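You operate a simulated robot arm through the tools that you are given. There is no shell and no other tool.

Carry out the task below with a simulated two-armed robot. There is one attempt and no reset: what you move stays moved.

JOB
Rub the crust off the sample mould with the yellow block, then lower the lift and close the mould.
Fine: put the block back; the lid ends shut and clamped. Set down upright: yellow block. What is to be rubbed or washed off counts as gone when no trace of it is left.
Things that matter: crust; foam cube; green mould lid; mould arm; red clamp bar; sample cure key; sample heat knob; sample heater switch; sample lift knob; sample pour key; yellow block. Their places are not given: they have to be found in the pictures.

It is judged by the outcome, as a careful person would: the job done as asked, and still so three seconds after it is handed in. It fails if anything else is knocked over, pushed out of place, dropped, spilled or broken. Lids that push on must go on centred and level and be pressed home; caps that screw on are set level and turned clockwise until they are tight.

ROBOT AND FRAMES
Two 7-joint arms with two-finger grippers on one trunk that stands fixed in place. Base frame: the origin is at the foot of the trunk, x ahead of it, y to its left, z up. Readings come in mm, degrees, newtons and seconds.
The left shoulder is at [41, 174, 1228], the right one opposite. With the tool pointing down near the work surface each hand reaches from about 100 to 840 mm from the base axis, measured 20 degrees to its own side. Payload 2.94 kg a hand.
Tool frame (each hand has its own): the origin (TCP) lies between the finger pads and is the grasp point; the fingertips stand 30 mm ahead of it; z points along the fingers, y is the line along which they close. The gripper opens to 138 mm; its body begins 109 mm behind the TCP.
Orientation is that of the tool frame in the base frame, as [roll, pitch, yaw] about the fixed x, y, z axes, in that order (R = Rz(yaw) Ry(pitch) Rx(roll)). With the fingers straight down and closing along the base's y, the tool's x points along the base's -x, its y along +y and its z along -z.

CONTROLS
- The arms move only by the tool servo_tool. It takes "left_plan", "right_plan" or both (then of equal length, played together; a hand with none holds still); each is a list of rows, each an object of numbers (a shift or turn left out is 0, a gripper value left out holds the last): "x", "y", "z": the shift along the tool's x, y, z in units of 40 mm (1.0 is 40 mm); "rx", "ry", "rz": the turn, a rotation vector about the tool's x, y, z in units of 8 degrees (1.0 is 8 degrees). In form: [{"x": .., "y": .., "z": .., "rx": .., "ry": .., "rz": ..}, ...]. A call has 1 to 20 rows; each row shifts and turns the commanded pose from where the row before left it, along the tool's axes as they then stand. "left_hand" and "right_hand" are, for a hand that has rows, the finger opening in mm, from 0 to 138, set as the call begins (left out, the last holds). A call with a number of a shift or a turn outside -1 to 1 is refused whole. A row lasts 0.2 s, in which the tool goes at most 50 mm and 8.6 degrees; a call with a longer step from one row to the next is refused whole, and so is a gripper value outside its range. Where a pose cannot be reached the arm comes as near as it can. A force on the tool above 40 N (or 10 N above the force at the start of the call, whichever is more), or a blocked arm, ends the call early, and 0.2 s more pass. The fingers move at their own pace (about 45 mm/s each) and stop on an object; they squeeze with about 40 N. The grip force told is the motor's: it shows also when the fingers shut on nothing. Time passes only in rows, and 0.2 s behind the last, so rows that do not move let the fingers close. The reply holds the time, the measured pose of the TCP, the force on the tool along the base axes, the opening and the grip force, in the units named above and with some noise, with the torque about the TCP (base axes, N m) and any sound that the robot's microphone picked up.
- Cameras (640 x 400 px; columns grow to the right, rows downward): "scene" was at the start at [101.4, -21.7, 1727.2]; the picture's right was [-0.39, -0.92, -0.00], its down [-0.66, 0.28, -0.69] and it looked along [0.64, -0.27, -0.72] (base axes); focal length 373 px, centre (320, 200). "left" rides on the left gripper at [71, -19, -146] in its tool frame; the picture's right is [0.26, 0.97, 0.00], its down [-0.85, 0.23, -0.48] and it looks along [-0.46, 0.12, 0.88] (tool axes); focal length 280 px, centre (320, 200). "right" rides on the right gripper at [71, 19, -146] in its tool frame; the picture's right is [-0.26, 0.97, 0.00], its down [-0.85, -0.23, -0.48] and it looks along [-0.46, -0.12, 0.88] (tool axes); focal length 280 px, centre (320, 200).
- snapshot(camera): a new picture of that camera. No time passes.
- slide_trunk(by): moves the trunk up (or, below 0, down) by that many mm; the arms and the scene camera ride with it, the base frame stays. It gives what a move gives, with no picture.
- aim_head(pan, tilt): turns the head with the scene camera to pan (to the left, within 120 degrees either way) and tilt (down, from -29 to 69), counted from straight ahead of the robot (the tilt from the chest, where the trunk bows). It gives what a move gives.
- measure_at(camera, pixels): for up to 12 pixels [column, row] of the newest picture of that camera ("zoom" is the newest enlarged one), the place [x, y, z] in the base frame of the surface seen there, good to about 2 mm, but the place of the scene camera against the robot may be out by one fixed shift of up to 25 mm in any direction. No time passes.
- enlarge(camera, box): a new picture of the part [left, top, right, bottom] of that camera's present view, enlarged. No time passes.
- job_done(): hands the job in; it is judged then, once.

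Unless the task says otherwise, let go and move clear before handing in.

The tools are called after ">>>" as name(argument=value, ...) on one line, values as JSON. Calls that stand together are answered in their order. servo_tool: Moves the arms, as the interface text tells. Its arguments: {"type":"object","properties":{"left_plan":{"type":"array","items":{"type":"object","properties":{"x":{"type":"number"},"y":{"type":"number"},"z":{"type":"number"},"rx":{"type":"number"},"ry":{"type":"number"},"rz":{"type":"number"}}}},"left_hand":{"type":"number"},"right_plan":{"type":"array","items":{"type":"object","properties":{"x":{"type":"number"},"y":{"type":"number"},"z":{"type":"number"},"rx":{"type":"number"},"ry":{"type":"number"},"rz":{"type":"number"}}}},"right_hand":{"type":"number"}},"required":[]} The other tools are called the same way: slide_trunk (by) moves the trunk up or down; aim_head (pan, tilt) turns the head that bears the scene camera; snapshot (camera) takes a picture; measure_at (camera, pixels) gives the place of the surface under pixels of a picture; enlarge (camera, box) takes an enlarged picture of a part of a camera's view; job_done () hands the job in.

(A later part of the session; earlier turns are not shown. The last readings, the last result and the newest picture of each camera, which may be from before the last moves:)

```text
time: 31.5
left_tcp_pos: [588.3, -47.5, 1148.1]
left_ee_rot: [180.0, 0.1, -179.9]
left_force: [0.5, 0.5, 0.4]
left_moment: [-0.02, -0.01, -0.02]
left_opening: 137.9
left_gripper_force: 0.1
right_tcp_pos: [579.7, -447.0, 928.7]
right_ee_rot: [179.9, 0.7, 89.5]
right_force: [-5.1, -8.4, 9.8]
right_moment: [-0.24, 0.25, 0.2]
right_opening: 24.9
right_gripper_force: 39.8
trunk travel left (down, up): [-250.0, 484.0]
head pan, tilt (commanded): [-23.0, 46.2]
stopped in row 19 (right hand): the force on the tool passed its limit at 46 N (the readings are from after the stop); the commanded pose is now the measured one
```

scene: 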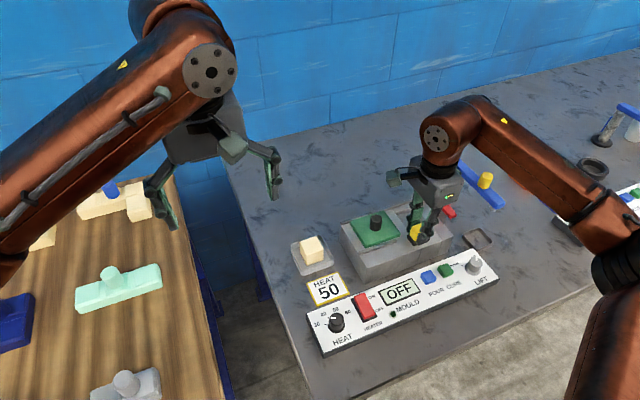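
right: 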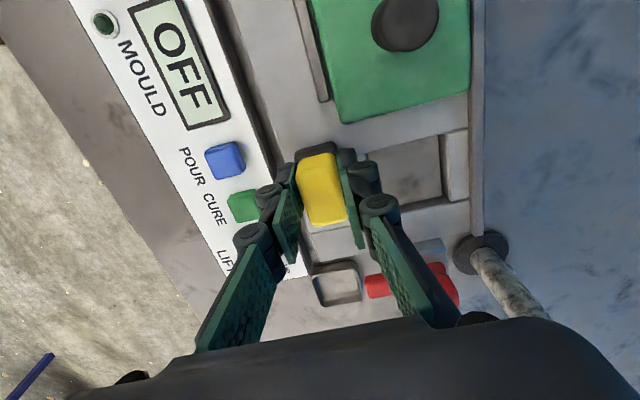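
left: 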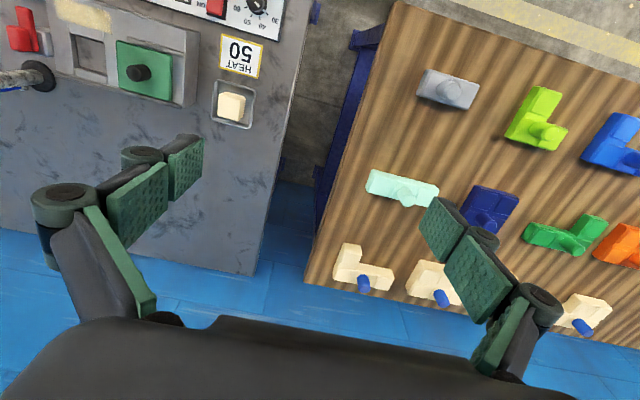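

The last stroke stopped with a 46 N force spike near y −447. I'll lift off and look.

>>> servo_tool(right_plan=[{"z": -0.3}, {"z": -0.7}, {"y": -0.95, "x": -0.3}, {"y": -0.95, "x": -0.3}, {}])

>>> snapshot(camera="right")

>>> enlarge(camera="right", box=[340, 0, 600, 180])

>>> enlarge(camera="scene", box=[330, 180, 510, 300])

```text
time: 32.7
left_tcp_pos: [588.0, -48.4, 1146.0]
left_ee_rot: [-180.0, -0.1, -179.9]
left_force: [0.3, 0.3, 0.0]
left_moment: [0.03, 0.02, 0.03]
left_opening: 138.0
left_gripper_force: 0.0
right_tcp_pos: [504.5, -469.9, 965.7]
right_ee_rot: [180.0, 0.5, 89.7]
right_force: [0.5, 0.2, -0.9]
right_moment: [0.0, 0.03, -0.02]
right_opening: 25.0
right_gripper_force: 39.4
trunk travel left (down, up): [-250.0, 484.0]
head pan, tilt (commanded): [-23.0, 46.2]
```

```text
taken
```

right: 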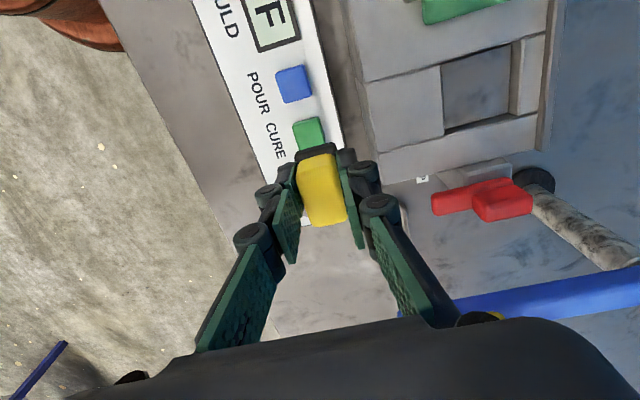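

```text
2.22 times, centred on (470, 90) of right
```

zoom: 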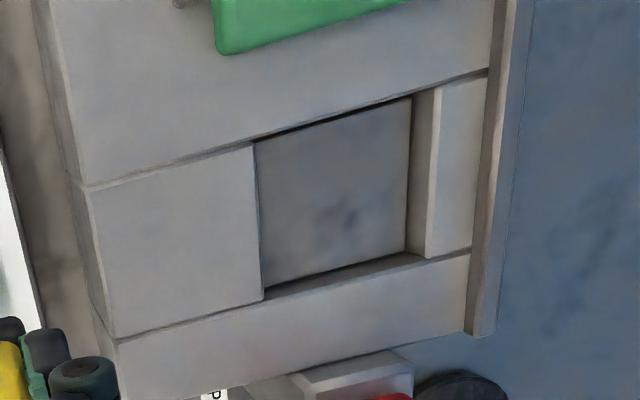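

```text
3.33 times, centred on (420, 240) of scene
```

zoom: 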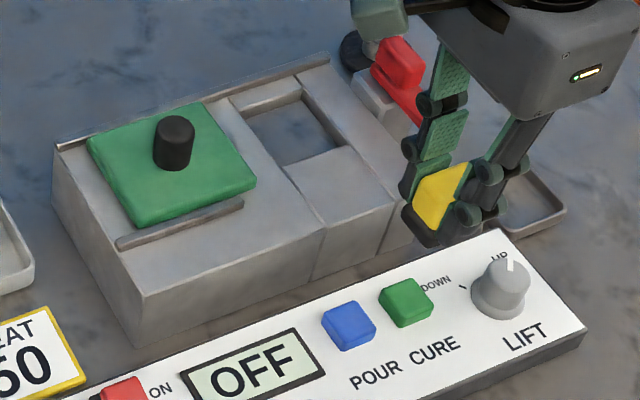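

The mould is clean and nothing is displaced. I'll check how the block sits in the grip now.

>>> enlarge(camera="right", box=[270, 130, 370, 240])

>>> measure_at(camera="right", pixels=[[320, 165], [325, 215], [305, 170], [338, 170], [312, 215], [340, 210], [315, 150]])

>>> enlarge(camera="scene", box=[435, 215, 485, 260])

```text
3.64 times, centred on (320, 185) of right
```

zoom: 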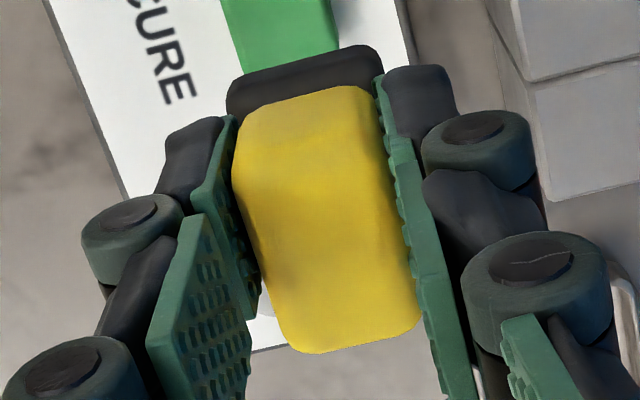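

```text
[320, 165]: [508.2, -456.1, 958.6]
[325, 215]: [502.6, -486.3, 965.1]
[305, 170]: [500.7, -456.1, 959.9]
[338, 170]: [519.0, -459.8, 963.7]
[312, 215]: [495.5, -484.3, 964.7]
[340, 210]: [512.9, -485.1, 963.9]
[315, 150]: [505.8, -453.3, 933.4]
```

```text
8.89 times, centred on (460, 238) of scene
```

zoom: 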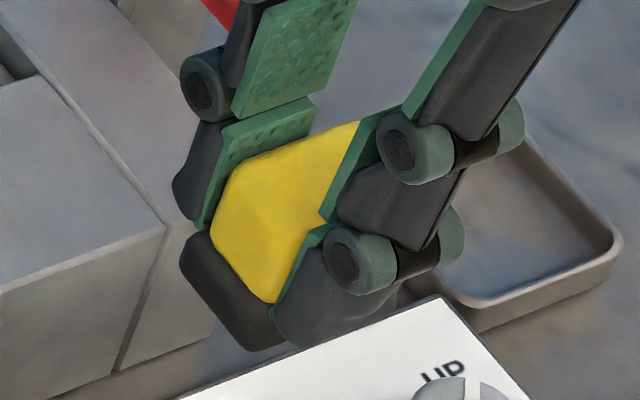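

I'll measure the top of the block along its length to find any tilt in the grip.

>>> measure_at(camera="right", pixels=[[318, 168], [319, 175], [320, 182], [321, 189], [322, 196], [323, 203], [324, 210], [325, 217], [310, 185], [330, 185], [315, 205], [333, 203]])

```text
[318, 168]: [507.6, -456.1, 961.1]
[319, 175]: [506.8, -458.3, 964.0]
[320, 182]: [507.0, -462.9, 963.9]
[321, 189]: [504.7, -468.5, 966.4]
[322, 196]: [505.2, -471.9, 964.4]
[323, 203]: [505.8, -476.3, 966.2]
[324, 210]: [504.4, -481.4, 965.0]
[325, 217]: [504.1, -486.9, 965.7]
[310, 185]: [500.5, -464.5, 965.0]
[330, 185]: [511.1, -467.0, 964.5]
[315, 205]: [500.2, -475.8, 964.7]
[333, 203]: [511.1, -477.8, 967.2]
```

Tilt is at most ~3°, so the block is held well. I'll carry it back along x≈468, in front of the blue arm, to above its original place (480.6,−680.6).

>>> servo_tool(right_plan=[{"z": -0.5, "y": -0.45, "rx": -0.06, "rz": -0.05}, {"y": -0.45}, {"x": -0.7}, {"x": -0.9}, {"x": -0.9}, {"x": -0.9}, {"x": -0.9}, {"x": -0.9}, {"y": 0.28}, {}])

>>> snapshot(camera="right")

```text
time: 34.9
left_tcp_pos: [586.8, -49.3, 1148.0]
left_ee_rot: [179.9, -0.1, -179.9]
left_force: [-0.4, -0.4, -0.4]
left_moment: [0.02, -0.04, 0.0]
left_opening: 138.0
left_gripper_force: 0.0
right_tcp_pos: [478.3, -677.5, 990.4]
right_ee_rot: [179.4, 0.5, 89.9]
right_force: [0.6, 0.6, -0.8]
right_moment: [0.01, -0.01, 0.0]
right_opening: 25.0
right_gripper_force: 40.0
trunk travel left (down, up): [-250.0, 484.0]
head pan, tilt (commanded): [-23.0, 46.2]
```

```text
taken
```

right: 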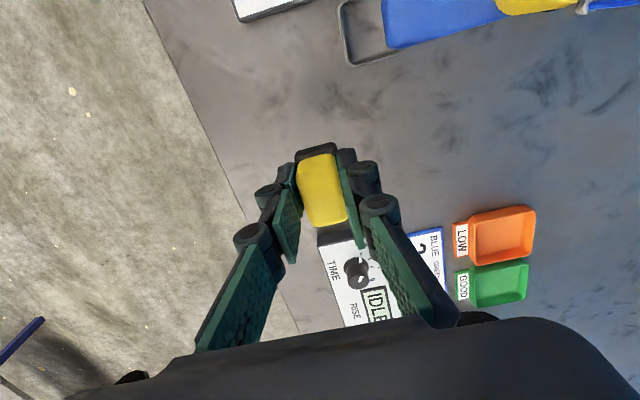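

I'll trim the small tilt, align to (480.6,−680.6) and descend to just above the table.

>>> servo_tool(right_plan=[{"y": 0.06, "x": -0.08, "rx": 0.07, "ry": 0.06}, {"z": 0.7}, {"z": 0.8}, {"z": 0.8}, {"z": 0.5}, {"z": 0.2}, {}])

>>> snapshot(camera="right")

```text
time: 36.5
left_tcp_pos: [587.8, -48.4, 1148.7]
left_ee_rot: [-179.9, -0.1, -179.8]
left_force: [0.2, 0.1, -0.2]
left_moment: [-0.03, 0.0, -0.02]
left_opening: 138.2
left_gripper_force: 0.0
right_tcp_pos: [480.6, -678.8, 868.7]
right_ee_rot: [179.9, 0.0, 90.1]
right_force: [0.7, -0.1, -0.4]
right_moment: [0.02, 0.02, 0.03]
right_opening: 25.0
right_gripper_force: 40.3
trunk travel left (down, up): [-250.0, 484.0]
head pan, tilt (commanded): [-23.0, 46.2]
```

```text
taken
```

right: 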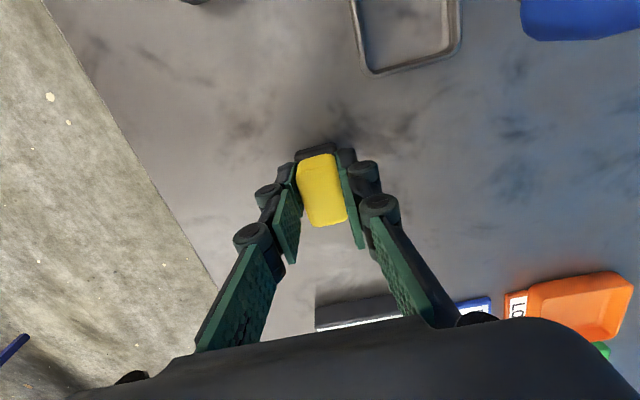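

Nearly on the table. I'll lower in small steps until it touches.

>>> servo_tool(right_plan=[{"z": 0.04, "x": -0.045}, {"z": 0.04}, {"z": 0.03}])

```text
time: 37.3
left_tcp_pos: [587.6, -49.1, 1147.1]
left_ee_rot: [179.9, 0.1, -179.9]
left_force: [0.2, 0.6, 0.1]
left_moment: [0.0, 0.01, 0.01]
left_opening: 138.0
left_gripper_force: 0.1
right_tcp_pos: [482.4, -682.0, 863.1]
right_ee_rot: [179.9, 0.1, 90.1]
right_force: [0.3, 0.6, -1.1]
right_moment: [0.02, 0.04, -0.01]
right_opening: 25.0
right_gripper_force: 39.9
trunk travel left (down, up): [-250.0, 484.0]
head pan, tilt (commanded): [-23.0, 46.2]
```

No contact yet at z≈863; a bit further down.

>>> servo_tool(right_plan=[{"z": 0.03}, {"z": 0.02}])

```text
time: 37.9
left_tcp_pos: [587.6, -47.2, 1147.1]
left_ee_rot: [179.9, -0.1, -179.9]
left_force: [0.3, -0.5, -0.4]
left_moment: [0.02, 0.01, 0.01]
left_opening: 138.2
left_gripper_force: 0.1
right_tcp_pos: [482.3, -681.1, 862.0]
right_ee_rot: [179.8, 0.1, 90.2]
right_force: [-0.6, -1.0, 4.3]
right_moment: [0.07, 0.01, 0.02]
right_opening: 25.3
right_gripper_force: 40.1
trunk travel left (down, up): [-250.0, 484.0]
head pan, tilt (commanded): [-23.0, 46.2]
```

Touching (4.3 N). I'll press about 1 mm more to level it, then open the fingers gently.

>>> servo_tool(right_plan=[{"z": 0.02}, {}])

>>> servo_tool(right_plan=[{}, {}, {}, {}], right_hand=60)

>>> snapshot(camera="right")

```text
time: 38.5
left_tcp_pos: [586.9, -47.7, 1148.9]
left_ee_rot: [-179.9, 0.0, -179.9]
left_force: [-0.7, 0.1, -0.6]
left_moment: [-0.01, 0.0, -0.01]
left_opening: 137.8
left_gripper_force: 0.1
right_tcp_pos: [480.7, -682.5, 862.7]
right_ee_rot: [179.8, 0.1, 90.1]
right_force: [1.5, -3.0, 10.3]
right_moment: [0.03, -0.01, 0.03]
right_opening: 25.1
right_gripper_force: 40.3
trunk travel left (down, up): [-250.0, 484.0]
head pan, tilt (commanded): [-23.0, 46.2]
```

```text
time: 39.5
left_tcp_pos: [586.6, -48.4, 1147.3]
left_ee_rot: [-179.9, -0.1, -179.8]
left_force: [0.0, -0.2, 0.0]
left_moment: [-0.01, -0.05, -0.02]
left_opening: 137.8
left_gripper_force: 0.0
right_tcp_pos: [481.4, -681.1, 860.7]
right_ee_rot: [180.0, 0.0, 90.1]
right_force: [0.6, 0.9, -0.1]
right_moment: [-0.01, 0.05, 0.01]
right_opening: 60.5
right_gripper_force: 0.0
trunk travel left (down, up): [-250.0, 484.0]
head pan, tilt (commanded): [-23.0, 46.2]
```

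```text
taken
```

right: 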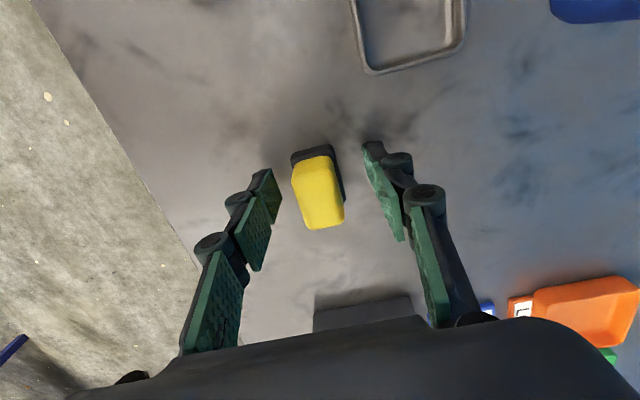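

The block stands free and upright on its pad. I'll raise the hand straight up, then go in front of the blue arm to the lift knob area and look.

>>> servo_tool(right_plan=[{"z": -0.4}, {"z": -0.8}, {"z": -1}, {"z": -1}, {"y": -0.2}, {"x": 0.9}, {"x": 0.9}, {"x": 0.9}, {"x": 0.6}, {}])

>>> snapshot(camera="right")

>>> snapshot(camera="scene")

```text
time: 41.7
left_tcp_pos: [587.9, -48.4, 1148.1]
left_ee_rot: [-179.9, 0.1, -180.0]
left_force: [-0.3, 0.4, 0.6]
left_moment: [-0.01, 0.0, -0.02]
left_opening: 137.9
left_gripper_force: 0.1
right_tcp_pos: [473.8, -549.9, 990.4]
right_ee_rot: [-179.9, 0.1, 89.9]
right_force: [0.0, 0.2, 0.2]
right_moment: [0.0, -0.02, 0.03]
right_opening: 60.2
right_gripper_force: 0.1
trunk travel left (down, up): [-250.0, 484.0]
head pan, tilt (commanded): [-23.0, 46.2]
```

```text
taken
```

right: 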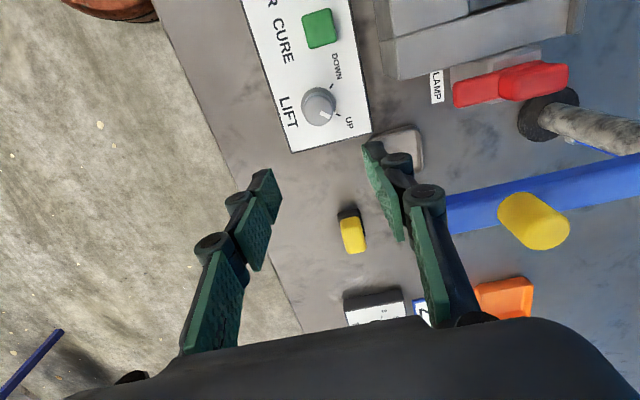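

```text
taken
```

scene: 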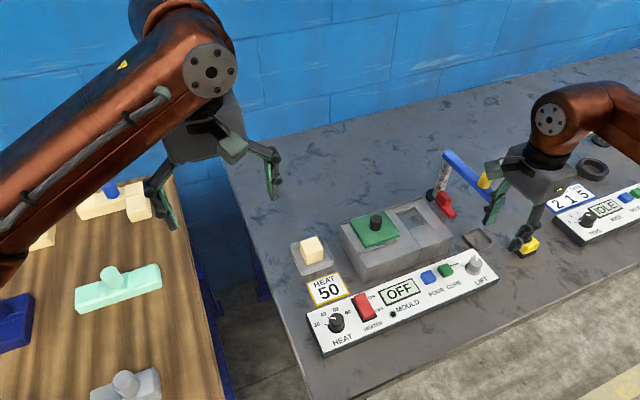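

>>> enlarge(camera="right", box=[265, 50, 375, 155])

>>> enlarge(camera="scene", box=[430, 230, 510, 300])

>>> enlarge(camera="right", box=[310, 190, 390, 270])

```text
3.81 times, centred on (320, 102) of right
```

zoom: 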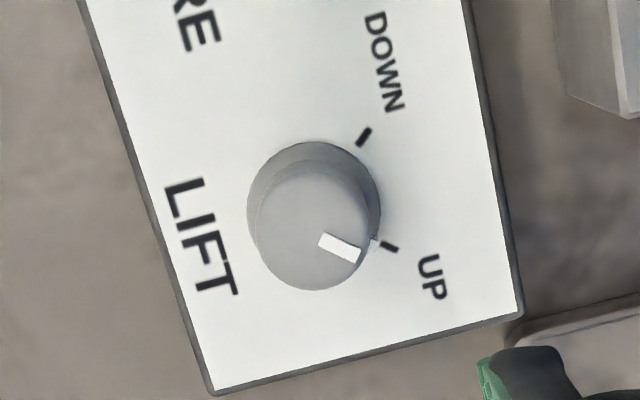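

```text
5.71 times, centred on (470, 265) of scene
```

zoom: 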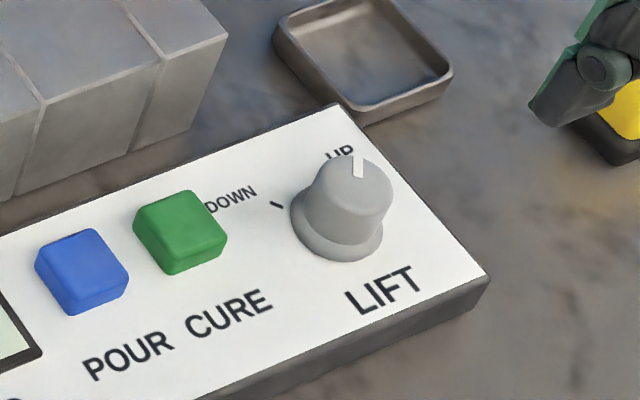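

```text
5.00 times, centred on (350, 230) of right
```

zoom: 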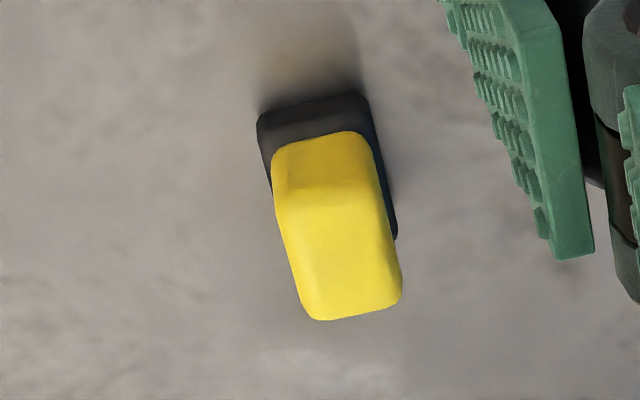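

>>> enlarge(camera="right", box=[265, 50, 375, 155])

>>> measure_at(camera="zoom", pixels=[[310, 225], [258, 200], [370, 205], [275, 270], [350, 275], [310, 165], [326, 240], [355, 256], [363, 137], [390, 247], [310, 245], [315, 200]])

```text
3.81 times, centred on (320, 102) of right
```

zoom: 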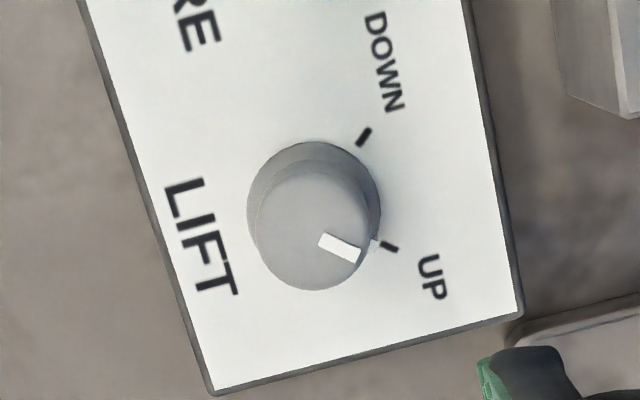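

```text
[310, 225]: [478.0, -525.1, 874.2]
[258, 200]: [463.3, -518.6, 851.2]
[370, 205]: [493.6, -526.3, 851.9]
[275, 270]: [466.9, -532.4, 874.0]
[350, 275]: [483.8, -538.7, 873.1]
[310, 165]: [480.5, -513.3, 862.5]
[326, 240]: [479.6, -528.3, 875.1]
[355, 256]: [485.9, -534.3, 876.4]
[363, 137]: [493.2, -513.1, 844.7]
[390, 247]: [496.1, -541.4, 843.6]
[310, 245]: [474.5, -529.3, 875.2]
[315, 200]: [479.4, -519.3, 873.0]
```

The pointer sits at UP (about −45°), and DOWN is 90° counter-clockwise seen from above; knob centre ≈(479,−526.5), top z≈875. I'll align above it and go down part-way.

>>> servo_tool(right_plan=[{"x": 0.585, "y": 0.13}, {"z": 0.8}, {"z": 0.8}, {"z": 0.4}, {}])

>>> snapshot(camera="right")

```text
time: 42.9
left_tcp_pos: [588.6, -48.2, 1148.2]
left_ee_rot: [-180.0, -0.1, -180.0]
left_force: [0.2, -1.0, 0.9]
left_moment: [-0.01, 0.02, 0.02]
left_opening: 138.1
left_gripper_force: 0.1
right_tcp_pos: [479.5, -526.2, 909.8]
right_ee_rot: [-180.0, 0.2, 90.1]
right_force: [1.1, -0.2, 0.4]
right_moment: [0.02, -0.01, -0.01]
right_opening: 59.9
right_gripper_force: 0.1
trunk travel left (down, up): [-250.0, 484.0]
head pan, tilt (commanded): [-23.0, 46.2]
```

```text
taken
```

right: 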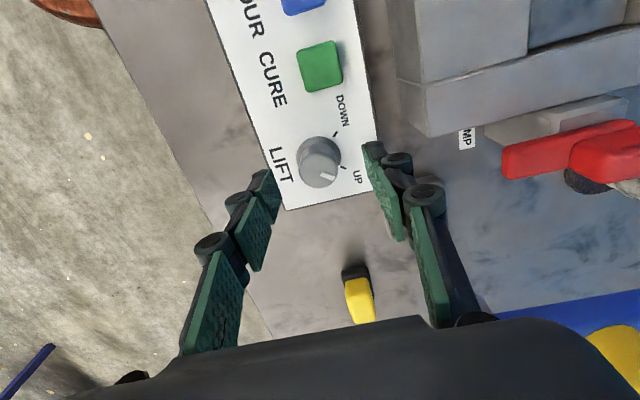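

The knob top at (318,167) is centred. Descend to z≈883 and close on it.

>>> servo_tool(right_plan=[{"z": 0.4}, {"z": 0.27}, {}])

>>> servo_tool(right_plan=[{}, {}, {}, {}, {}], right_hand=20)

>>> snapshot(camera="right")

```text
time: 43.7
left_tcp_pos: [586.7, -47.9, 1148.5]
left_ee_rot: [180.0, 0.0, -179.9]
left_force: [-0.2, 0.2, -0.2]
left_moment: [-0.01, 0.05, 0.0]
left_opening: 137.9
left_gripper_force: 0.1
right_tcp_pos: [479.9, -525.1, 882.9]
right_ee_rot: [180.0, 0.1, 90.1]
right_force: [-0.3, -0.2, 0.5]
right_moment: [0.0, 0.01, 0.03]
right_opening: 60.0
right_gripper_force: 0.0
trunk travel left (down, up): [-250.0, 484.0]
head pan, tilt (commanded): [-23.0, 46.2]
```

```text
time: 44.9
left_tcp_pos: [587.9, -48.0, 1148.5]
left_ee_rot: [-179.9, 0.0, -179.8]
left_force: [0.5, 0.0, -0.3]
left_moment: [0.0, -0.03, 0.01]
left_opening: 137.9
left_gripper_force: 0.1
right_tcp_pos: [478.6, -526.9, 882.5]
right_ee_rot: [-179.9, 0.0, 90.0]
right_force: [-7.8, 2.7, -3.1]
right_moment: [-0.04, 0.34, 0.0]
right_opening: 27.5
right_gripper_force: 45.4
trunk travel left (down, up): [-250.0, 484.0]
head pan, tilt (commanded): [-23.0, 46.2]
```

```text
taken
```

right: 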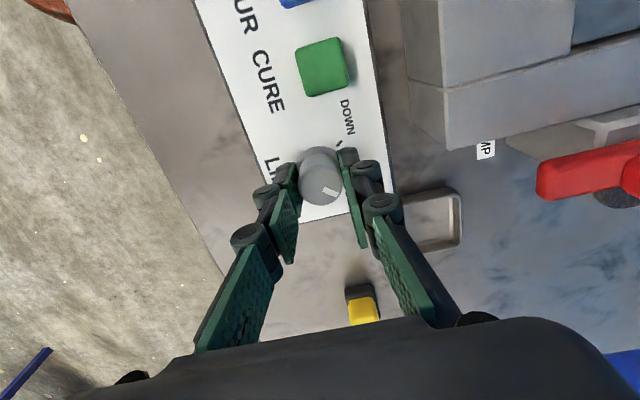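

Gripping the knob (27.5 mm). A small side force in x (−7.8 N) means I'm ~1 mm off; I'll ease and turn counter-clockwise by the first half.

>>> servo_tool(right_plan=[{"y": -0.02}, {"rz": -0.8}, {"rz": -0.8}, {"rz": -0.8}, {"rz": -0.8}, {"rz": -0.8}])

>>> snapshot(camera="right")

```text
time: 46.3
left_tcp_pos: [587.8, -49.1, 1148.0]
left_ee_rot: [-179.9, 0.0, -179.9]
left_force: [-0.2, 0.1, 0.4]
left_moment: [-0.01, -0.02, 0.03]
left_opening: 137.6
left_gripper_force: 0.0
right_tcp_pos: [477.4, -526.4, 883.2]
right_ee_rot: [-179.9, 0.0, 122.2]
right_force: [-7.1, 4.8, -8.7]
right_moment: [-0.27, -0.14, -0.02]
right_opening: 27.2
right_gripper_force: 45.5
trunk travel left (down, up): [-250.0, 484.0]
head pan, tilt (commanded): [-23.0, 46.2]
```

```text
taken
```

right: 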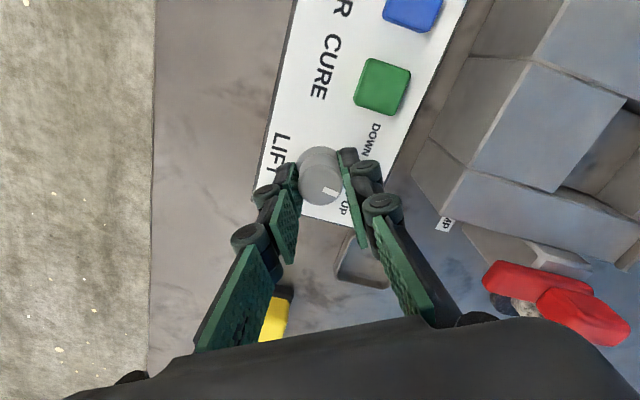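

The pointer turns along with the hand. I'll continue the remaining ~58°.

>>> servo_tool(right_plan=[{"rz": -0.8}, {"rz": -0.8}, {"rz": -0.8}, {"rz": -0.8}, {"rz": -0.8}, {"rz": -0.8}, {"rz": -0.8}, {"rz": -0.8}, {"rz": -0.75}, {}])

>>> snapshot(camera="right")

>>> enlarge(camera="scene", box=[330, 180, 510, 300])

```text
time: 48.5
left_tcp_pos: [587.7, -49.6, 1146.8]
left_ee_rot: [-180.0, -0.1, -180.0]
left_force: [-0.1, 0.1, -0.4]
left_moment: [0.02, 0.02, -0.02]
left_opening: 138.1
left_gripper_force: 0.1
right_tcp_pos: [478.4, -527.4, 883.5]
right_ee_rot: [-179.9, 0.1, 179.2]
right_force: [-4.8, 0.8, -9.3]
right_moment: [-0.03, 0.4, -0.36]
right_opening: 27.2
right_gripper_force: 44.7
trunk travel left (down, up): [-250.0, 484.0]
head pan, tilt (commanded): [-23.0, 46.2]
```

```text
taken
```

right: 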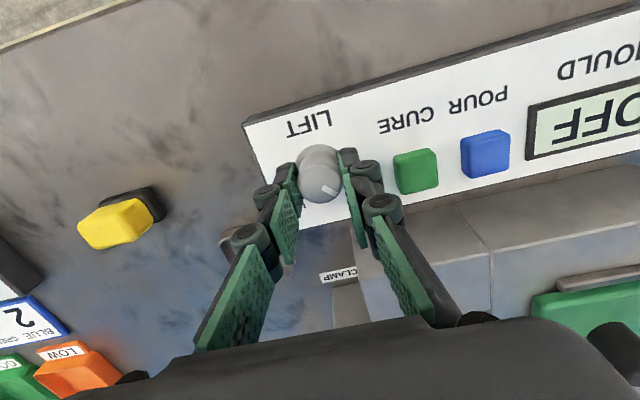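

```text
3.33 times, centred on (420, 240) of scene
```

zoom: 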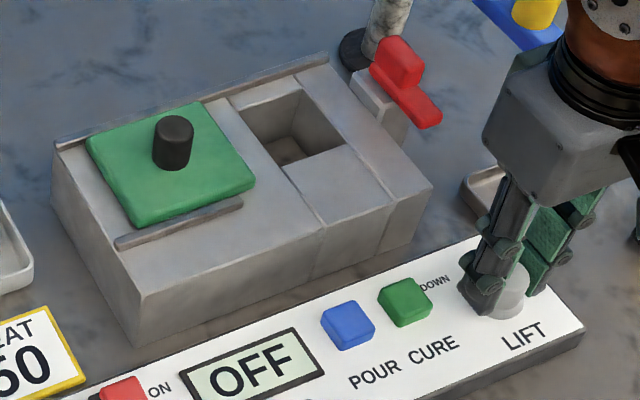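

The cavity is now deep: the lift went down, and the torque (−0.36 N m) shows the knob at its stop. I'll open just a little (the CURE key is near) and rise.

>>> servo_tool(right_plan=[{}, {}, {}], right_hand=42)

>>> servo_tool(right_plan=[{"z": -0.5}, {"z": -0.8}, {"z": -0.8}, {"z": -0.8}, {}])

>>> snapshot(camera="right")

>>> snapshot(camera="scene")

```text
time: 49.3
left_tcp_pos: [587.6, -49.2, 1148.2]
left_ee_rot: [-180.0, 0.0, -179.9]
left_force: [-0.2, -0.5, 1.2]
left_moment: [-0.02, -0.02, 0.0]
left_opening: 138.0
left_gripper_force: 0.1
right_tcp_pos: [478.0, -525.7, 882.7]
right_ee_rot: [-179.8, 0.0, 179.2]
right_force: [-0.8, 0.3, -0.3]
right_moment: [0.02, 0.01, -0.03]
right_opening: 42.3
right_gripper_force: 0.1
trunk travel left (down, up): [-250.0, 484.0]
head pan, tilt (commanded): [-23.0, 46.2]
```

```text
time: 50.5
left_tcp_pos: [588.4, -48.3, 1147.6]
left_ee_rot: [179.9, 0.0, -179.9]
left_force: [-0.2, -0.1, -0.3]
left_moment: [0.01, -0.01, 0.03]
left_opening: 138.3
left_gripper_force: 0.2
right_tcp_pos: [477.2, -526.8, 998.3]
right_ee_rot: [-180.0, 0.0, 179.3]
right_force: [-0.4, 0.5, 0.2]
right_moment: [0.0, 0.03, 0.01]
right_opening: 42.0
right_gripper_force: 0.1
trunk travel left (down, up): [-250.0, 484.0]
head pan, tilt (commanded): [-23.0, 46.2]
```

```text
taken
```

right: 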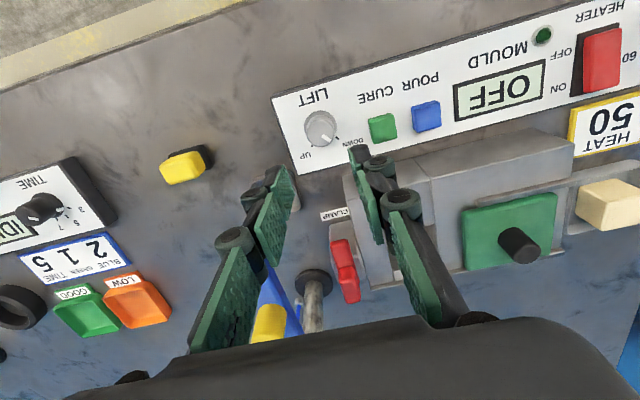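

```text
taken
```

scene: 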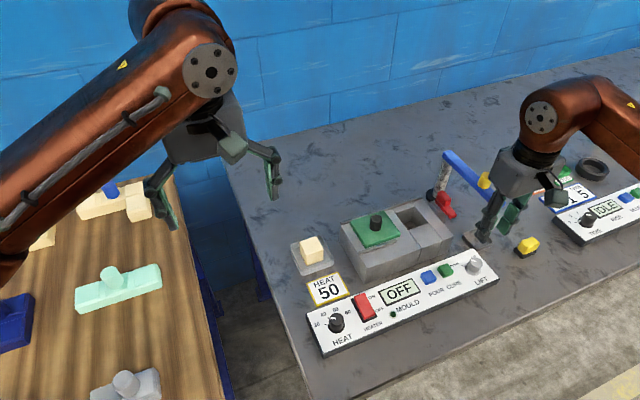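

I'll verify the pointer and the cavity closely.

>>> enlarge(camera="right", box=[280, 90, 380, 180])

>>> enlarge(camera="scene", box=[330, 180, 470, 290])

```text
4.44 times, centred on (330, 135) of right
```

zoom: 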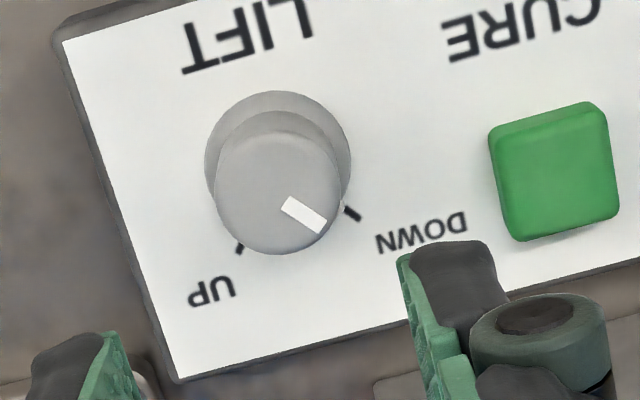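

```text
3.64 times, centred on (400, 235) of scene
```

zoom: 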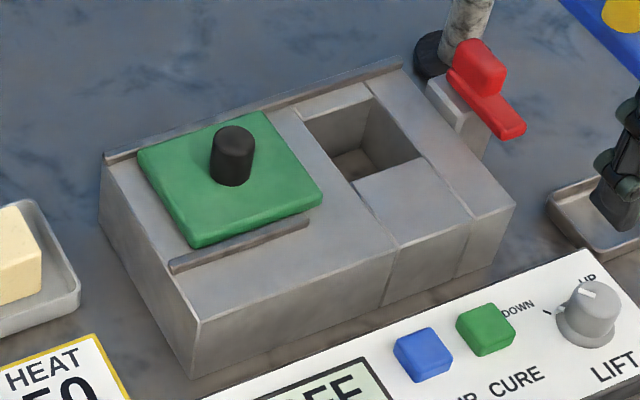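

The lift is at DOWN and the cavity is deep. Now I'll look closely at the clamp.

>>> enlarge(camera="right", box=[300, 190, 400, 320])

>>> enlarge(camera="scene", box=[420, 170, 480, 240])

```text
3.08 times, centred on (350, 255) of right
```

zoom: 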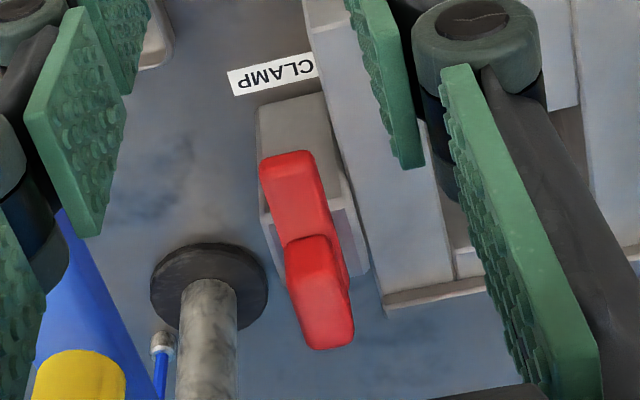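

```text
5.71 times, centred on (450, 205) of scene
```

zoom: 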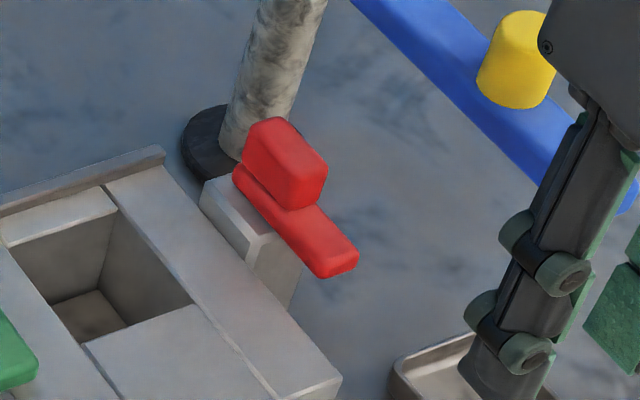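

The clamp is a red bar on a grey stand with a raised handle block at its rear half; it appears to swivel about the handle so its nose swings over the lid edge. Measure it.

>>> enlarge(camera="right", box=[310, 220, 370, 320])

>>> measure_at(camera="right", pixels=[[335, 242], [350, 240], [338, 260], [351, 258], [344, 268], [357, 268], [350, 300], [361, 300], [348, 285], [362, 262], [386, 286], [342, 232]])

```text
4.00 times, centred on (340, 270) of right
```

zoom: 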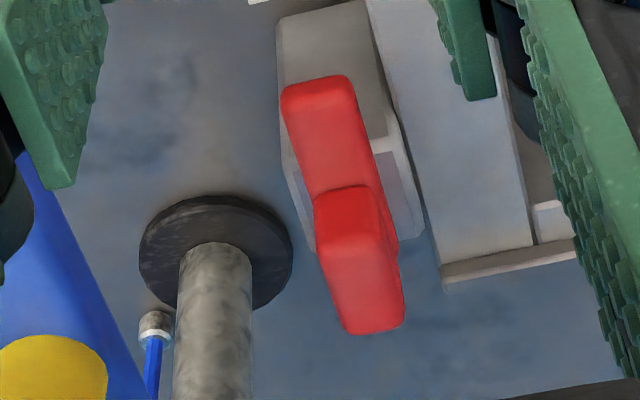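

```text
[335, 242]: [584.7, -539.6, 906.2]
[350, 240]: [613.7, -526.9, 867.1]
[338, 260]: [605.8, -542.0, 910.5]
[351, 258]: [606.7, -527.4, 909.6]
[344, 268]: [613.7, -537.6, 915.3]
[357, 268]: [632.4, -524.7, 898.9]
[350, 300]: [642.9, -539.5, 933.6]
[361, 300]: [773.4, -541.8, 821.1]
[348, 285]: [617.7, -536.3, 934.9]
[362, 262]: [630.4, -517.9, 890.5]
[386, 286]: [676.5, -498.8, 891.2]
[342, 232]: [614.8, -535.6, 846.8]
```

Clamp: bar along x 578–650 at y≈−534, top z≈910, handle block x≈613–645 up to z≈935. Its nose should swing 90° clockwise (towards +y) over the lid. First the lid: I'll move the right hand above the black lid knob.

>>> servo_tool(right_plan=[{"x": -0.8, "y": 0.85}, {"x": -0.8, "y": 0.85}, {"x": -0.8, "y": 0.85}, {"x": -0.8, "y": 0.85}, {"x": -0.6, "y": 0.77}, {"rz": -0.08}], right_hand=60)

>>> snapshot(camera="right")

>>> snapshot(camera="scene")

```text
time: 51.9
left_tcp_pos: [586.8, -50.2, 1148.4]
left_ee_rot: [-180.0, 0.0, -179.9]
left_force: [-0.1, 0.8, -0.1]
left_moment: [0.01, 0.03, 0.0]
left_opening: 138.0
left_gripper_force: 0.0
right_tcp_pos: [632.9, -362.8, 998.2]
right_ee_rot: [-179.9, -0.2, 179.8]
right_force: [-0.9, -0.2, 0.6]
right_moment: [0.01, 0.0, -0.01]
right_opening: 60.1
right_gripper_force: 0.0
trunk travel left (down, up): [-250.0, 484.0]
head pan, tilt (commanded): [-23.0, 46.2]
```

```text
taken
```

right: 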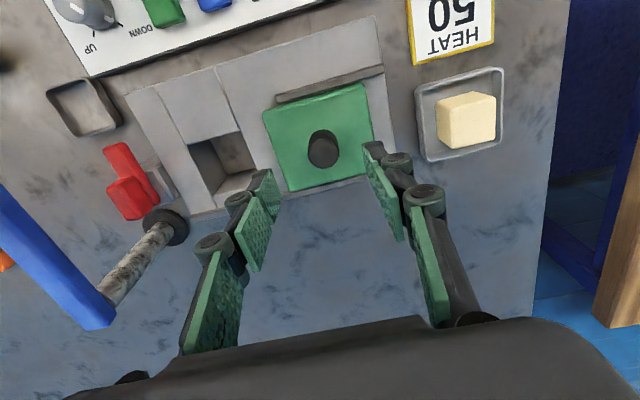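

```text
taken
```

scene: 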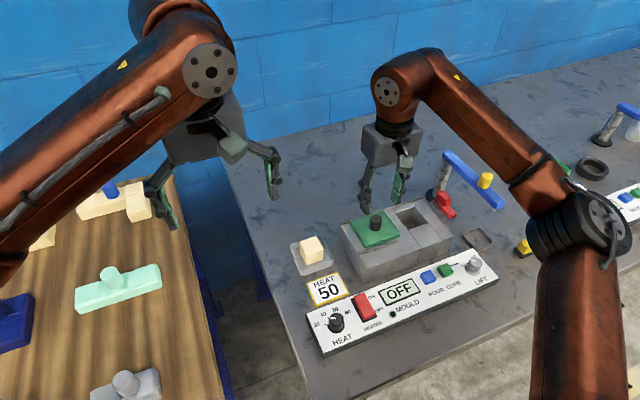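

>>> enlarge(camera="right", box=[120, 30, 400, 220])

>>> measure_at(camera="right", pixels=[[323, 153], [310, 153], [336, 150], [323, 164], [322, 135], [270, 118], [366, 92], [288, 184], [374, 160], [300, 97], [190, 148], [236, 135]])

>>> measure_at(camera="right", pixels=[[213, 193], [255, 172], [280, 190], [385, 68], [130, 98], [278, 100], [328, 84], [220, 212], [350, 180], [345, 110], [205, 170], [235, 188]])

```text
2.11 times, centred on (260, 125) of right
```

zoom: 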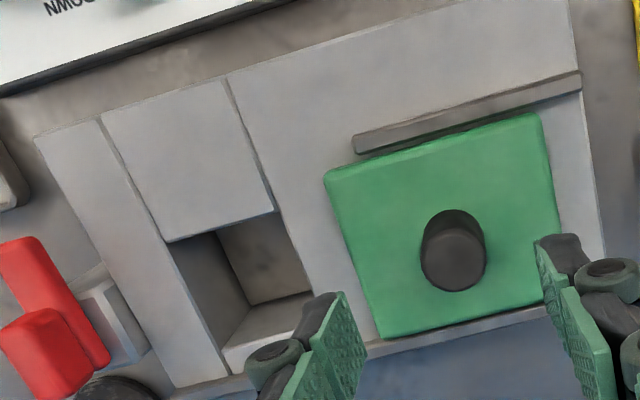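

```text
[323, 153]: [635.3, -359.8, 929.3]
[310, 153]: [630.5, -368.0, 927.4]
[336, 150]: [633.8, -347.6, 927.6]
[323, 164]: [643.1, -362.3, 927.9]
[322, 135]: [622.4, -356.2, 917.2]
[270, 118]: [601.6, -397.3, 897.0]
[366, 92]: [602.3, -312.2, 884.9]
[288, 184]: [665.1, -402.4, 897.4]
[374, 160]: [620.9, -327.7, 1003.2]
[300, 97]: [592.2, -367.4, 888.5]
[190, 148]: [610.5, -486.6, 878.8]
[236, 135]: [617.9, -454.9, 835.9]
```

```text
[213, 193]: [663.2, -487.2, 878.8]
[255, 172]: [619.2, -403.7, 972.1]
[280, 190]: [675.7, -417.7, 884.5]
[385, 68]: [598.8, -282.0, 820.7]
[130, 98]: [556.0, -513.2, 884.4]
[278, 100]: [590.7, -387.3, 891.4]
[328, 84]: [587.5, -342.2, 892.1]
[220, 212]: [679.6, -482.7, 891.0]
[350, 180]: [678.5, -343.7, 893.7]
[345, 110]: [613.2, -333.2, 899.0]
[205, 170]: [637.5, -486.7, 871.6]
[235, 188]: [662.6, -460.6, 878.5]
```

Lid knob centre ≈(633.5,−359.5), top z≈928; cavity centre y≈−458. I'll descend with the fingers around the knob to z≈934.

>>> servo_tool(right_plan=[{"y": 0.08}, {"z": 0.7}, {"z": 0.6}, {"z": 0.3}, {}])

>>> snapshot(camera="right")

```text
time: 53.1
left_tcp_pos: [587.8, -48.8, 1146.7]
left_ee_rot: [180.0, 0.0, -179.9]
left_force: [0.2, 0.3, 0.1]
left_moment: [-0.02, 0.01, -0.02]
left_opening: 138.1
left_gripper_force: 0.1
right_tcp_pos: [631.5, -357.8, 934.5]
right_ee_rot: [-179.9, 0.0, 179.9]
right_force: [0.9, -0.4, -0.5]
right_moment: [0.02, 0.02, -0.02]
right_opening: 60.1
right_gripper_force: 0.1
trunk travel left (down, up): [-250.0, 484.0]
head pan, tilt (commanded): [-23.0, 46.2]
```

```text
taken
```

right: 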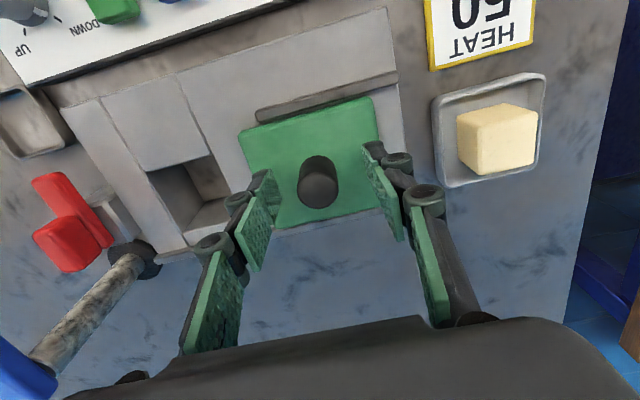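

The knob is between the fingers at (319,185). Closing on it.

>>> servo_tool(right_plan=[{}, {}, {}, {}, {}], right_hand=15)

>>> snapshot(camera="right")

```text
time: 54.3
left_tcp_pos: [588.8, -49.8, 1147.5]
left_ee_rot: [179.9, 0.0, -179.9]
left_force: [-0.4, -0.9, -0.6]
left_moment: [0.0, 0.0, -0.02]
left_opening: 137.8
left_gripper_force: 0.1
right_tcp_pos: [631.9, -358.6, 934.2]
right_ee_rot: [-179.9, 0.1, 179.8]
right_force: [0.7, -10.3, 0.8]
right_moment: [-0.37, -0.03, -0.11]
right_opening: 25.1
right_gripper_force: 45.3
trunk travel left (down, up): [-250.0, 484.0]
head pan, tilt (commanded): [-23.0, 46.2]
```

```text
taken
```

right: 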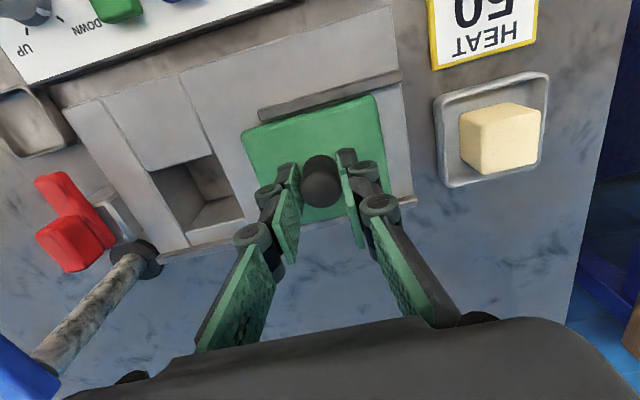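

The knob is gripped (25 mm). Start sliding towards −y slowly and check the force.

>>> servo_tool(right_plan=[{"y": -0.15}, {"y": -0.2}, {"y": -0.2}])

>>> snapshot(camera="right")

```text
time: 55.1
left_tcp_pos: [587.3, -48.1, 1146.5]
left_ee_rot: [180.0, 0.0, -180.0]
left_force: [-0.1, -0.4, -0.8]
left_moment: [0.03, 0.01, -0.05]
left_opening: 138.0
left_gripper_force: 0.1
right_tcp_pos: [632.2, -379.2, 934.0]
right_ee_rot: [-180.0, -0.1, 179.9]
right_force: [0.0, 0.9, -3.1]
right_moment: [0.13, 0.24, 0.1]
right_opening: 25.1
right_gripper_force: 44.8
trunk travel left (down, up): [-250.0, 484.0]
head pan, tilt (commanded): [-23.0, 46.2]
```

```text
taken
```

right: 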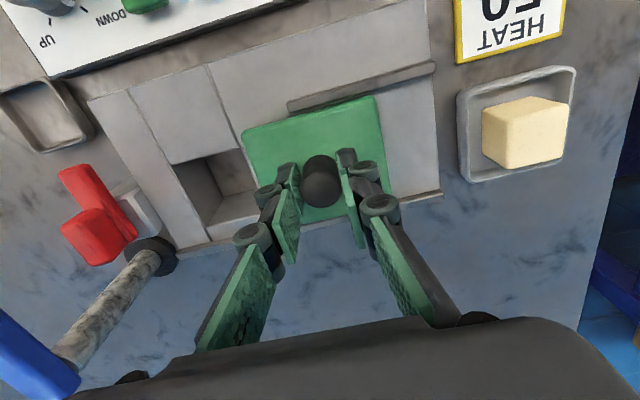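

The lid slides easily with the hand. Continue towards y≈−457.

>>> servo_tool(right_plan=[{"y": -0.25}, {"y": -0.25}, {"y": -0.25}, {"y": -0.25}, {"y": -0.25}, {"y": -0.2}, {"y": -0.2}, {"y": -0.15}, {}])

>>> snapshot(camera="right")

>>> enlarge(camera="scene", box=[330, 180, 470, 290])

```text
time: 57.1
left_tcp_pos: [588.6, -49.1, 1146.8]
left_ee_rot: [-180.0, 0.0, -180.0]
left_force: [-0.2, -0.1, 0.8]
left_moment: [0.0, 0.01, 0.01]
left_opening: 138.1
left_gripper_force: 0.1
right_tcp_pos: [632.2, -452.0, 934.3]
right_ee_rot: [-180.0, 0.0, 179.9]
right_force: [-2.5, -0.9, -5.6]
right_moment: [-0.03, 0.39, 0.01]
right_opening: 25.0
right_gripper_force: 44.7
trunk travel left (down, up): [-250.0, 484.0]
head pan, tilt (commanded): [-23.0, 46.2]
```

```text
taken
```

right: 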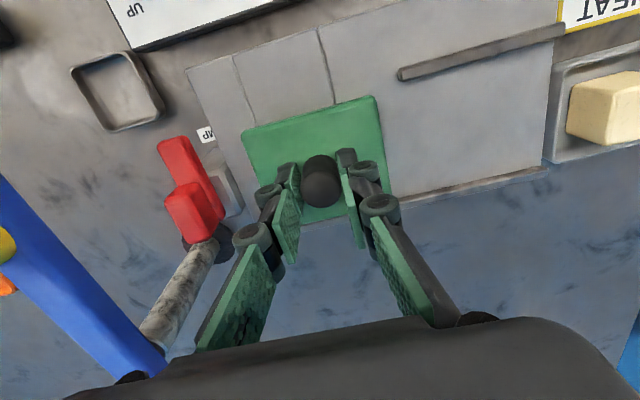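

```text
3.64 times, centred on (400, 235) of scene
```

zoom: 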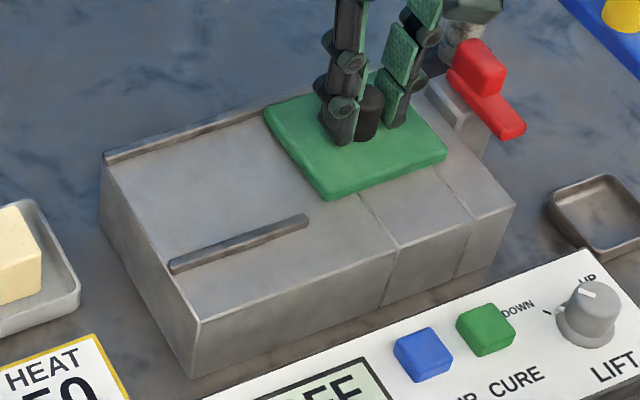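

The lid is now over the cavity (y≈−452). I'll go on in 2 mm steps to −458, watching for a stop.

>>> servo_tool(right_plan=[{"y": -0.05}, {"y": -0.05}, {"y": -0.05}, {}])

```text
time: 58.1
left_tcp_pos: [588.4, -48.1, 1147.7]
left_ee_rot: [179.9, -0.2, -179.9]
left_force: [-0.5, 1.0, 0.5]
left_moment: [0.01, 0.04, -0.01]
left_opening: 138.2
left_gripper_force: 0.1
right_tcp_pos: [631.4, -457.5, 934.6]
right_ee_rot: [180.0, 0.0, 179.9]
right_force: [-1.1, -1.4, -6.5]
right_moment: [-0.05, 0.06, -0.02]
right_opening: 25.4
right_gripper_force: 44.8
trunk travel left (down, up): [-250.0, 484.0]
head pan, tilt (commanded): [-23.0, 46.2]
```

No stop felt at −457.5. I'll probe 2–3 mm more gently for an end stop.

>>> servo_tool(right_plan=[{"y": -0.04}, {"y": -0.03}, {}])

>>> snapshot(camera="right")

>>> enlarge(camera="scene", box=[330, 180, 470, 290])

```text
time: 58.9
left_tcp_pos: [587.6, -48.8, 1147.2]
left_ee_rot: [-180.0, -0.1, -179.9]
left_force: [-0.5, -0.2, -0.3]
left_moment: [-0.01, -0.01, -0.07]
left_opening: 137.9
left_gripper_force: 0.0
right_tcp_pos: [632.8, -460.0, 934.3]
right_ee_rot: [-180.0, 0.0, -180.0]
right_force: [-3.4, 4.0, -8.4]
right_moment: [0.2, -0.23, 0.0]
right_opening: 25.0
right_gripper_force: 45.0
trunk travel left (down, up): [-250.0, 484.0]
head pan, tilt (commanded): [-23.0, 46.2]
```

```text
taken
```

right: 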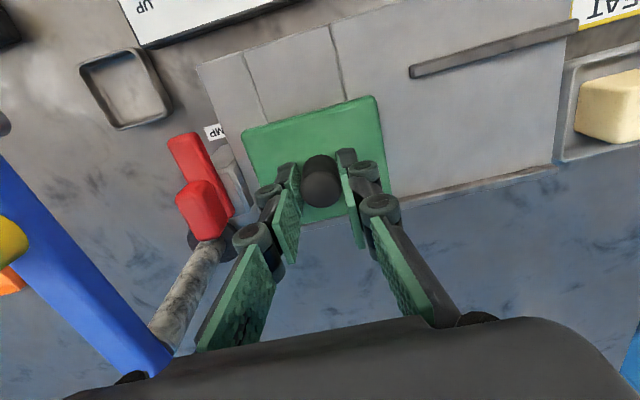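

```text
3.64 times, centred on (400, 235) of scene
```

zoom: 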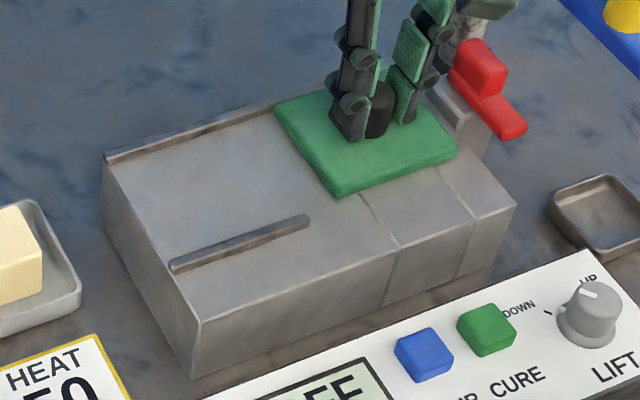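

A slight resistance (+4 N) at −460. I'll measure lid edges against the seams of the cavity section.

>>> measure_at(camera="right", pixels=[[246, 145], [377, 110], [262, 106], [338, 86], [250, 70], [334, 45], [243, 135], [374, 98], [255, 165], [384, 130], [201, 68], [560, 10]])

>>> enlarge(camera="right", box=[180, 20, 400, 180])

```text
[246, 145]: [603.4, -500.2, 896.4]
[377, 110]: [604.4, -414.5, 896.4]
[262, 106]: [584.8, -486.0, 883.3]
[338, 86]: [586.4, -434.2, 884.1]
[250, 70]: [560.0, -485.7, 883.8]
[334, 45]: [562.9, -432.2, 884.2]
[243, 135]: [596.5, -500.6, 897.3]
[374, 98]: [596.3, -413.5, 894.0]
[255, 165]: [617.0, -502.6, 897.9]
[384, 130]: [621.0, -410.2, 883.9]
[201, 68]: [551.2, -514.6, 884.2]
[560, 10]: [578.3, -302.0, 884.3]
```

```text
2.50 times, centred on (290, 100) of right
```

zoom: 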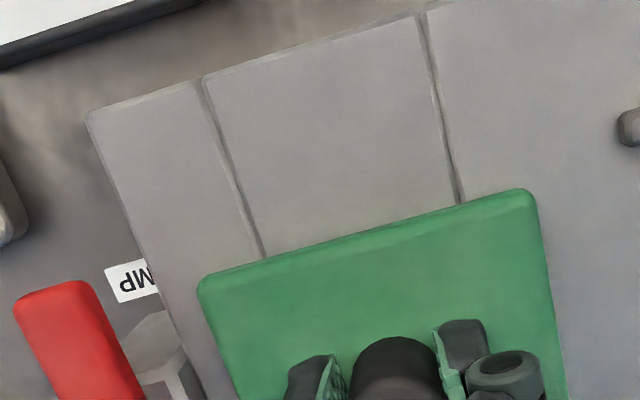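

The lid centre is at about −457 to −460, seams centred at −459.5. One more gentle 1.5 mm probe tells whether there's a stop.

>>> servo_tool(right_plan=[{"y": -0.04}, {}])

```text
time: 59.5
left_tcp_pos: [587.1, -46.2, 1146.8]
left_ee_rot: [179.9, -0.2, -179.8]
left_force: [0.3, -0.3, -0.5]
left_moment: [0.03, -0.03, -0.03]
left_opening: 138.3
left_gripper_force: 0.1
right_tcp_pos: [632.6, -460.6, 935.1]
right_ee_rot: [180.0, -0.1, -179.9]
right_force: [-6.1, 13.3, -12.9]
right_moment: [0.54, -0.13, 0.08]
right_opening: 25.0
right_gripper_force: 45.1
trunk travel left (down, up): [-250.0, 484.0]
head pan, tilt (commanded): [-23.0, 46.2]
```

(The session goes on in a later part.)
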